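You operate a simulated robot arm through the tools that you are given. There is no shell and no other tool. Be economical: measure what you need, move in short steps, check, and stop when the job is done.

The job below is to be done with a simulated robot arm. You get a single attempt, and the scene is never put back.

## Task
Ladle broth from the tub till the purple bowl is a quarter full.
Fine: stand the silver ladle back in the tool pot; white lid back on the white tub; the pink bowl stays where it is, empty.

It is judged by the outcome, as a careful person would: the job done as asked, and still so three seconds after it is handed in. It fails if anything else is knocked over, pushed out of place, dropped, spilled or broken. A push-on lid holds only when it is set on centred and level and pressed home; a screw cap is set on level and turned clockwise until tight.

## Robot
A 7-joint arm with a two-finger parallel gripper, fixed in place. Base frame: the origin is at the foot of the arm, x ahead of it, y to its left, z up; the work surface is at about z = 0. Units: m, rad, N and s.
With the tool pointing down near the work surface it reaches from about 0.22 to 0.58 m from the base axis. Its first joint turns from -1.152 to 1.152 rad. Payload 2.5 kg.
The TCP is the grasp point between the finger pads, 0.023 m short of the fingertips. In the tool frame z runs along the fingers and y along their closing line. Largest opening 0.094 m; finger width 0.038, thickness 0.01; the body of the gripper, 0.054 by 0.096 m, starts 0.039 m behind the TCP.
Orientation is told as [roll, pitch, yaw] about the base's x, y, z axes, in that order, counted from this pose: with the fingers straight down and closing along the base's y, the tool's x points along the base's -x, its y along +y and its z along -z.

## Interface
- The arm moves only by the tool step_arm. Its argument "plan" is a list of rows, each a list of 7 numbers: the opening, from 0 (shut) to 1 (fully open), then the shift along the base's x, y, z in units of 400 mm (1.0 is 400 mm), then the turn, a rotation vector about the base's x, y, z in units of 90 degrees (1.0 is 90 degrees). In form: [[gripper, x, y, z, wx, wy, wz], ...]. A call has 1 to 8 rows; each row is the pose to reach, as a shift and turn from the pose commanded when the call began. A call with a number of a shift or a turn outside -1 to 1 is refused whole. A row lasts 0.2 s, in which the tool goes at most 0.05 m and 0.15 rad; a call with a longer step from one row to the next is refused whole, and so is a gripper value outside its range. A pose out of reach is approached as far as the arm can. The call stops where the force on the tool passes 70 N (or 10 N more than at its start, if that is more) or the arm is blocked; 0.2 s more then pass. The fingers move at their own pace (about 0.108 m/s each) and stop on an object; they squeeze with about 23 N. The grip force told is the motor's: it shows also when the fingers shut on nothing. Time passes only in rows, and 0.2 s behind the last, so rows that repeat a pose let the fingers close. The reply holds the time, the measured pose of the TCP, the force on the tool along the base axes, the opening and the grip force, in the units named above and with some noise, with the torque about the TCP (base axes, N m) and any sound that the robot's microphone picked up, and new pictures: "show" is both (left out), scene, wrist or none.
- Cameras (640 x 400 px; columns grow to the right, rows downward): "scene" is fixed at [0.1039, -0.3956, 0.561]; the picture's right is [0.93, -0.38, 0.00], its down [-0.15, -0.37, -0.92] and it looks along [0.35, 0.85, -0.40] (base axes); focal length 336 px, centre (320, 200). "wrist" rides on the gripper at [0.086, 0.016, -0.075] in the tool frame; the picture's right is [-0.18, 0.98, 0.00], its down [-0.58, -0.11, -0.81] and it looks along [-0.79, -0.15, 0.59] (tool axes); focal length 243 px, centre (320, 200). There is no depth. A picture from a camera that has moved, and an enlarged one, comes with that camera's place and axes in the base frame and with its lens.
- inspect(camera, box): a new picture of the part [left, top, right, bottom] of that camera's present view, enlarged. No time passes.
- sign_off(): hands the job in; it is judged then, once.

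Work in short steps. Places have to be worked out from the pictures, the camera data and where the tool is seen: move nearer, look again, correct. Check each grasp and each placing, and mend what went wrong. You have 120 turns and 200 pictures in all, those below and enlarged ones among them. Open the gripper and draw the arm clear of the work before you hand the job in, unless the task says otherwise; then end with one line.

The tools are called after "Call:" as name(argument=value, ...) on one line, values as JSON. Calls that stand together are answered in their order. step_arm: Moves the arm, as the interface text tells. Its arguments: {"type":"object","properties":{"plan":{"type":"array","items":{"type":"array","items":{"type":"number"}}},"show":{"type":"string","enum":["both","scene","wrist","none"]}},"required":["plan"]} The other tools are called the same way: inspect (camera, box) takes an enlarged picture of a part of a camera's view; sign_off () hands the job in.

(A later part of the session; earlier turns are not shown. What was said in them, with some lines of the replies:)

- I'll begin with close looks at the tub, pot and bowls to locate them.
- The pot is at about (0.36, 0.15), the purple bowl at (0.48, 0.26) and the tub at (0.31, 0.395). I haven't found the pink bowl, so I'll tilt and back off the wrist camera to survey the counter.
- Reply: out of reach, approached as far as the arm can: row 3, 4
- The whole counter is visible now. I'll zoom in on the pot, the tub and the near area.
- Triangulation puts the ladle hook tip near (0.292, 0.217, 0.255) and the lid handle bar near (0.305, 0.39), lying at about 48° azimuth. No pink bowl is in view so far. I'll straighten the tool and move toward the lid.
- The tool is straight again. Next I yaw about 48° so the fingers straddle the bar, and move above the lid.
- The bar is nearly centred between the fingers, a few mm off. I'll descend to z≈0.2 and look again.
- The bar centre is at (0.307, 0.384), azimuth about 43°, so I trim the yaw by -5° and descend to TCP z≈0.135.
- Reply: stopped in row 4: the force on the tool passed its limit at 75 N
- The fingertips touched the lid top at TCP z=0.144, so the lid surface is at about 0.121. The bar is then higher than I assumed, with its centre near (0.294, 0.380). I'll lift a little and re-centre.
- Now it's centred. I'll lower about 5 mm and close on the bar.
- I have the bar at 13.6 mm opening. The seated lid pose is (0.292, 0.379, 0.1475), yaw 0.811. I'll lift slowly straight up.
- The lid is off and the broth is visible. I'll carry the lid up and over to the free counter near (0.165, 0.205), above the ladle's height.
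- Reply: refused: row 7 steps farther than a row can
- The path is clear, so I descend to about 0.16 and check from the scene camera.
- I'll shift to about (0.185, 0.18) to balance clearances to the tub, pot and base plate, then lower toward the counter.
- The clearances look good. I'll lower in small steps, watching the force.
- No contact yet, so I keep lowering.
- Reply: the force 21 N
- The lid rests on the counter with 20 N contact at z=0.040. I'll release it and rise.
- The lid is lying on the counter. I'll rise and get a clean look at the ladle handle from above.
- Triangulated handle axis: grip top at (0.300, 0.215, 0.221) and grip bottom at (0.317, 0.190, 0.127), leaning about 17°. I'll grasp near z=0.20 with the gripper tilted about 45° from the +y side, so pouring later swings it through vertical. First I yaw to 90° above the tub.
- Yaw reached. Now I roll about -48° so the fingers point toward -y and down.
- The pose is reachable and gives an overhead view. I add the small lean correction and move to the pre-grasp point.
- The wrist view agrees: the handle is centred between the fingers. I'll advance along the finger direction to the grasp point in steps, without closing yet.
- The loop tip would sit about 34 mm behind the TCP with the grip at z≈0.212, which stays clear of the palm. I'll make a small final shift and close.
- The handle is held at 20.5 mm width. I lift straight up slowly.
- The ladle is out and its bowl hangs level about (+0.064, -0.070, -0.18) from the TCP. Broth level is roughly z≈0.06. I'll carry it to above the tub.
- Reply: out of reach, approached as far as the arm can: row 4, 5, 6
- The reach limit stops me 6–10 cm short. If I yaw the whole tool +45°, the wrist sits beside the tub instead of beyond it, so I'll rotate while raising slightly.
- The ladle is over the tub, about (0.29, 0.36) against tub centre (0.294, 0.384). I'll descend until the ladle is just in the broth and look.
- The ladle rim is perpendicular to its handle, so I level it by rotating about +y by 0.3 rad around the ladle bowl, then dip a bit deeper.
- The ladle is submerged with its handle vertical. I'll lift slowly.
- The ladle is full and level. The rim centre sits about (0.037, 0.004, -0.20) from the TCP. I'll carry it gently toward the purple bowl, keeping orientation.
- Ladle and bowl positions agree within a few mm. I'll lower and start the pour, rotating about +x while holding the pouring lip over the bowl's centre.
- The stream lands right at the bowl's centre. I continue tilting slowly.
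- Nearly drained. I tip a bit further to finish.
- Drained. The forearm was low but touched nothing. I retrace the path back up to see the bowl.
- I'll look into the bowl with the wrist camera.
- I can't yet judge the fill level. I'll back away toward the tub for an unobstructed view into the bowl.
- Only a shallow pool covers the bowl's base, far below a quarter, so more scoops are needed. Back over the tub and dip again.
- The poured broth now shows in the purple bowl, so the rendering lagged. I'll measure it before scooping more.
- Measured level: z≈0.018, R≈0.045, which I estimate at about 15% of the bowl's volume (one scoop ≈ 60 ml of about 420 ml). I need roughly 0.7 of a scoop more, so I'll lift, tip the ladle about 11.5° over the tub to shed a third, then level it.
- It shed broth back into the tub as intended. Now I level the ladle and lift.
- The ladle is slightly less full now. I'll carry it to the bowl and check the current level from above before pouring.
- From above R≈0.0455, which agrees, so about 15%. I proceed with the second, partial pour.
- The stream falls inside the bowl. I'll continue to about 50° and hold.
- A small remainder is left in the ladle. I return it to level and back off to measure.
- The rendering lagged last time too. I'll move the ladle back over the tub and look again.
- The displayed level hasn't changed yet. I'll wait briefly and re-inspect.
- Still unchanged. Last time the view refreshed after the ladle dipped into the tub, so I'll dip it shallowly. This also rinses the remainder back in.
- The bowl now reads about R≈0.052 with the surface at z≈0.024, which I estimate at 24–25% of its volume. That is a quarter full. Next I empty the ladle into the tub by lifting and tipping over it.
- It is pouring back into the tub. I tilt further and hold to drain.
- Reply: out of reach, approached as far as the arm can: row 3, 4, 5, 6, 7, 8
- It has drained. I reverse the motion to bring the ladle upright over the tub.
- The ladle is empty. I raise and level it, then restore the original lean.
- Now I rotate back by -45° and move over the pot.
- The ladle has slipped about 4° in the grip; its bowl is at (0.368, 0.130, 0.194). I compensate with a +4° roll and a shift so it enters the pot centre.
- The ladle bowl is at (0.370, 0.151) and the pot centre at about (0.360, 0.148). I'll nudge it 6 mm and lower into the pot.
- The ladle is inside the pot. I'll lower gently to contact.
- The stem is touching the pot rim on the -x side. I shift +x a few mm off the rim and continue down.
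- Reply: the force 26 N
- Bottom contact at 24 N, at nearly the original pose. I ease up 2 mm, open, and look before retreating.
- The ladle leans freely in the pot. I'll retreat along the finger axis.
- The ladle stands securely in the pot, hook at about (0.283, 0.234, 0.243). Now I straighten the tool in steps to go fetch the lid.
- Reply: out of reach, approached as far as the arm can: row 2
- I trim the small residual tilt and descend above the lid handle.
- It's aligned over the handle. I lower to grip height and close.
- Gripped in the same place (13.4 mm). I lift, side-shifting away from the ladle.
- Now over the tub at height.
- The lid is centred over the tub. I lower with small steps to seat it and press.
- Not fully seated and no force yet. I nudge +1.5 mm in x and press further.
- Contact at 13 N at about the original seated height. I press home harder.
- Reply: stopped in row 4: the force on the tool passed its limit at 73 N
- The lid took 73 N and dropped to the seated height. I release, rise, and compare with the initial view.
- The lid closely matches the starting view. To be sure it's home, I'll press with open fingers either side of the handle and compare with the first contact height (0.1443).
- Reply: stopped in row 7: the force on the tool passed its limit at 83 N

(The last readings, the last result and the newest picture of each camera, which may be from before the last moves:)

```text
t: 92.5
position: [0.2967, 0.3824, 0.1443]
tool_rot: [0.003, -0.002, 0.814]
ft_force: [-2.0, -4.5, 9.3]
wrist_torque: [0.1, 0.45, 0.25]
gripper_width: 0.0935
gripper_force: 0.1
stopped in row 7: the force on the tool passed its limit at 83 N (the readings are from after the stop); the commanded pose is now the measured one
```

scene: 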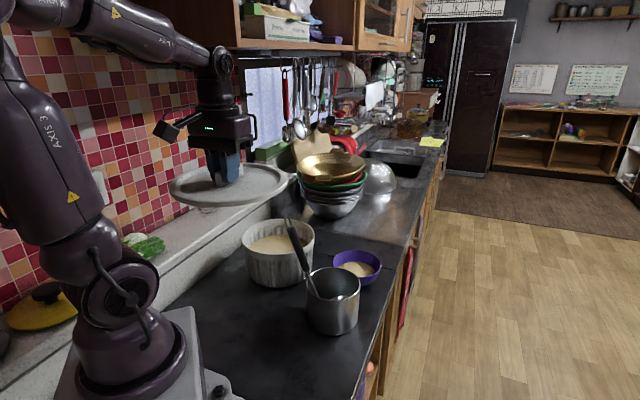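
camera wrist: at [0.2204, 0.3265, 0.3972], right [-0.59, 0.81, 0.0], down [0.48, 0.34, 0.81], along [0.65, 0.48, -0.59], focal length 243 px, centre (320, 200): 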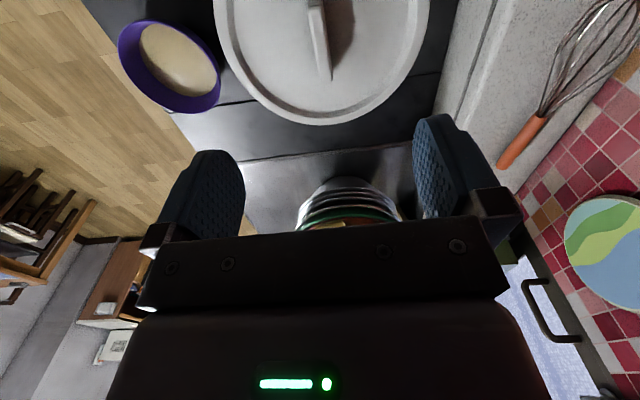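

It stops at exactly the same height as at the start (0.1443), so the lid is home. I retreat clear and do a final check.

Call:
step_arm(plan=[[1, 0, 0, 0.1, 0, 0, 0], [1, 0, 0, 0.22, 0, 0, 0], [1, 0, 0, 0.34, 0, 0, 0], [1, 0, 0, 0.46, 0, 0, 0], [1, 0, 0, 0.58, 0, 0, 0], [1, -0.08, -0.08, 0.62, 0, 0, 0], [1, -0.16, -0.16, 0.64, 0, 0, 0]])

Call:
inspect(camera="scene", box=[220, 190, 420, 350])

Call:
inspect(camera="wrist", box=[180, 0, 460, 180])

```text
t: 94.2
position: [0.2306, 0.3183, 0.3991]
tool_rot: [0.002, -0.003, 0.817]
ft_force: [0.1, -0.2, -1.0]
wrist_torque: [-0.02, -0.03, 0.01]
gripper_width: 0.0941
gripper_force: 0.0
camera wrist: at [0.1597, 0.2666, 0.4735], right [-0.59, 0.81, 0.0], down [0.48, 0.34, 0.81], along [0.65, 0.48, -0.59], focal length 243 px, centre (320, 200)
```

scene: 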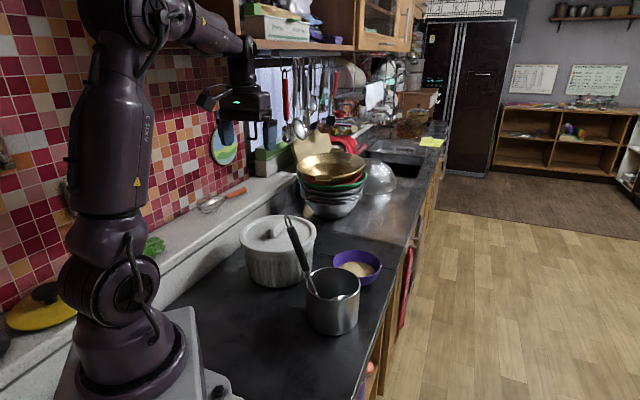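
wrist: 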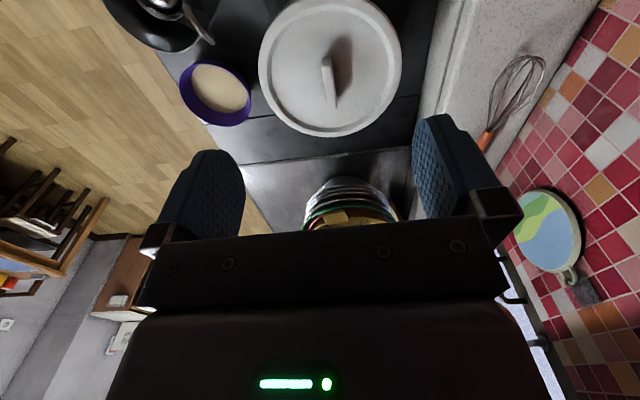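

```text
2.50 times, centred on (320, 270) of scene
camera zoom: at [0.1039, -0.3955, 0.561], right [0.93, -0.38, 0.0], down [-0.15, -0.37, -0.92], along [0.35, 0.85, -0.4], focal length 840 px, centre (320, 25)
```

zoom: 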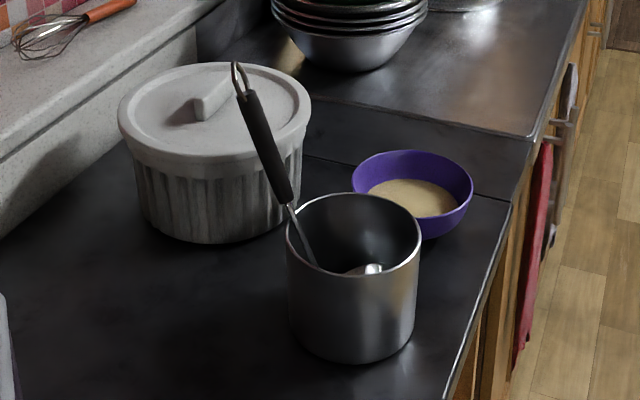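

```text
2.22 times, centred on (320, 90) of wrist
camera zoom: at [0.1597, 0.2666, 0.4735], right [-0.59, 0.81, 0.0], down [0.48, 0.34, 0.81], along [0.65, 0.48, -0.59], focal length 539 px, centre (320, 444)
```

zoom: 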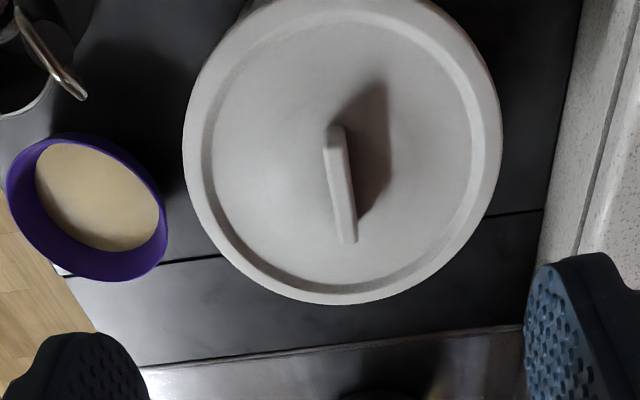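

Everything is in place: the lid is seated, the ladle is in the pot, the bowl is about a quarter full, and I see no spills. The arm is clear, so I hand in.

Call:
sign_off()

```text
The job is handed in.
```

The purple bowl is about a quarter full by volume (my estimate from the pictures), the silver ladle is back in the tool pot, and the white lid is pressed home on the tub. I saw no spills. The pot ended about 2 mm from where it started. I never saw the pink bowl in any view, and the arm touched nothing that could have been it.
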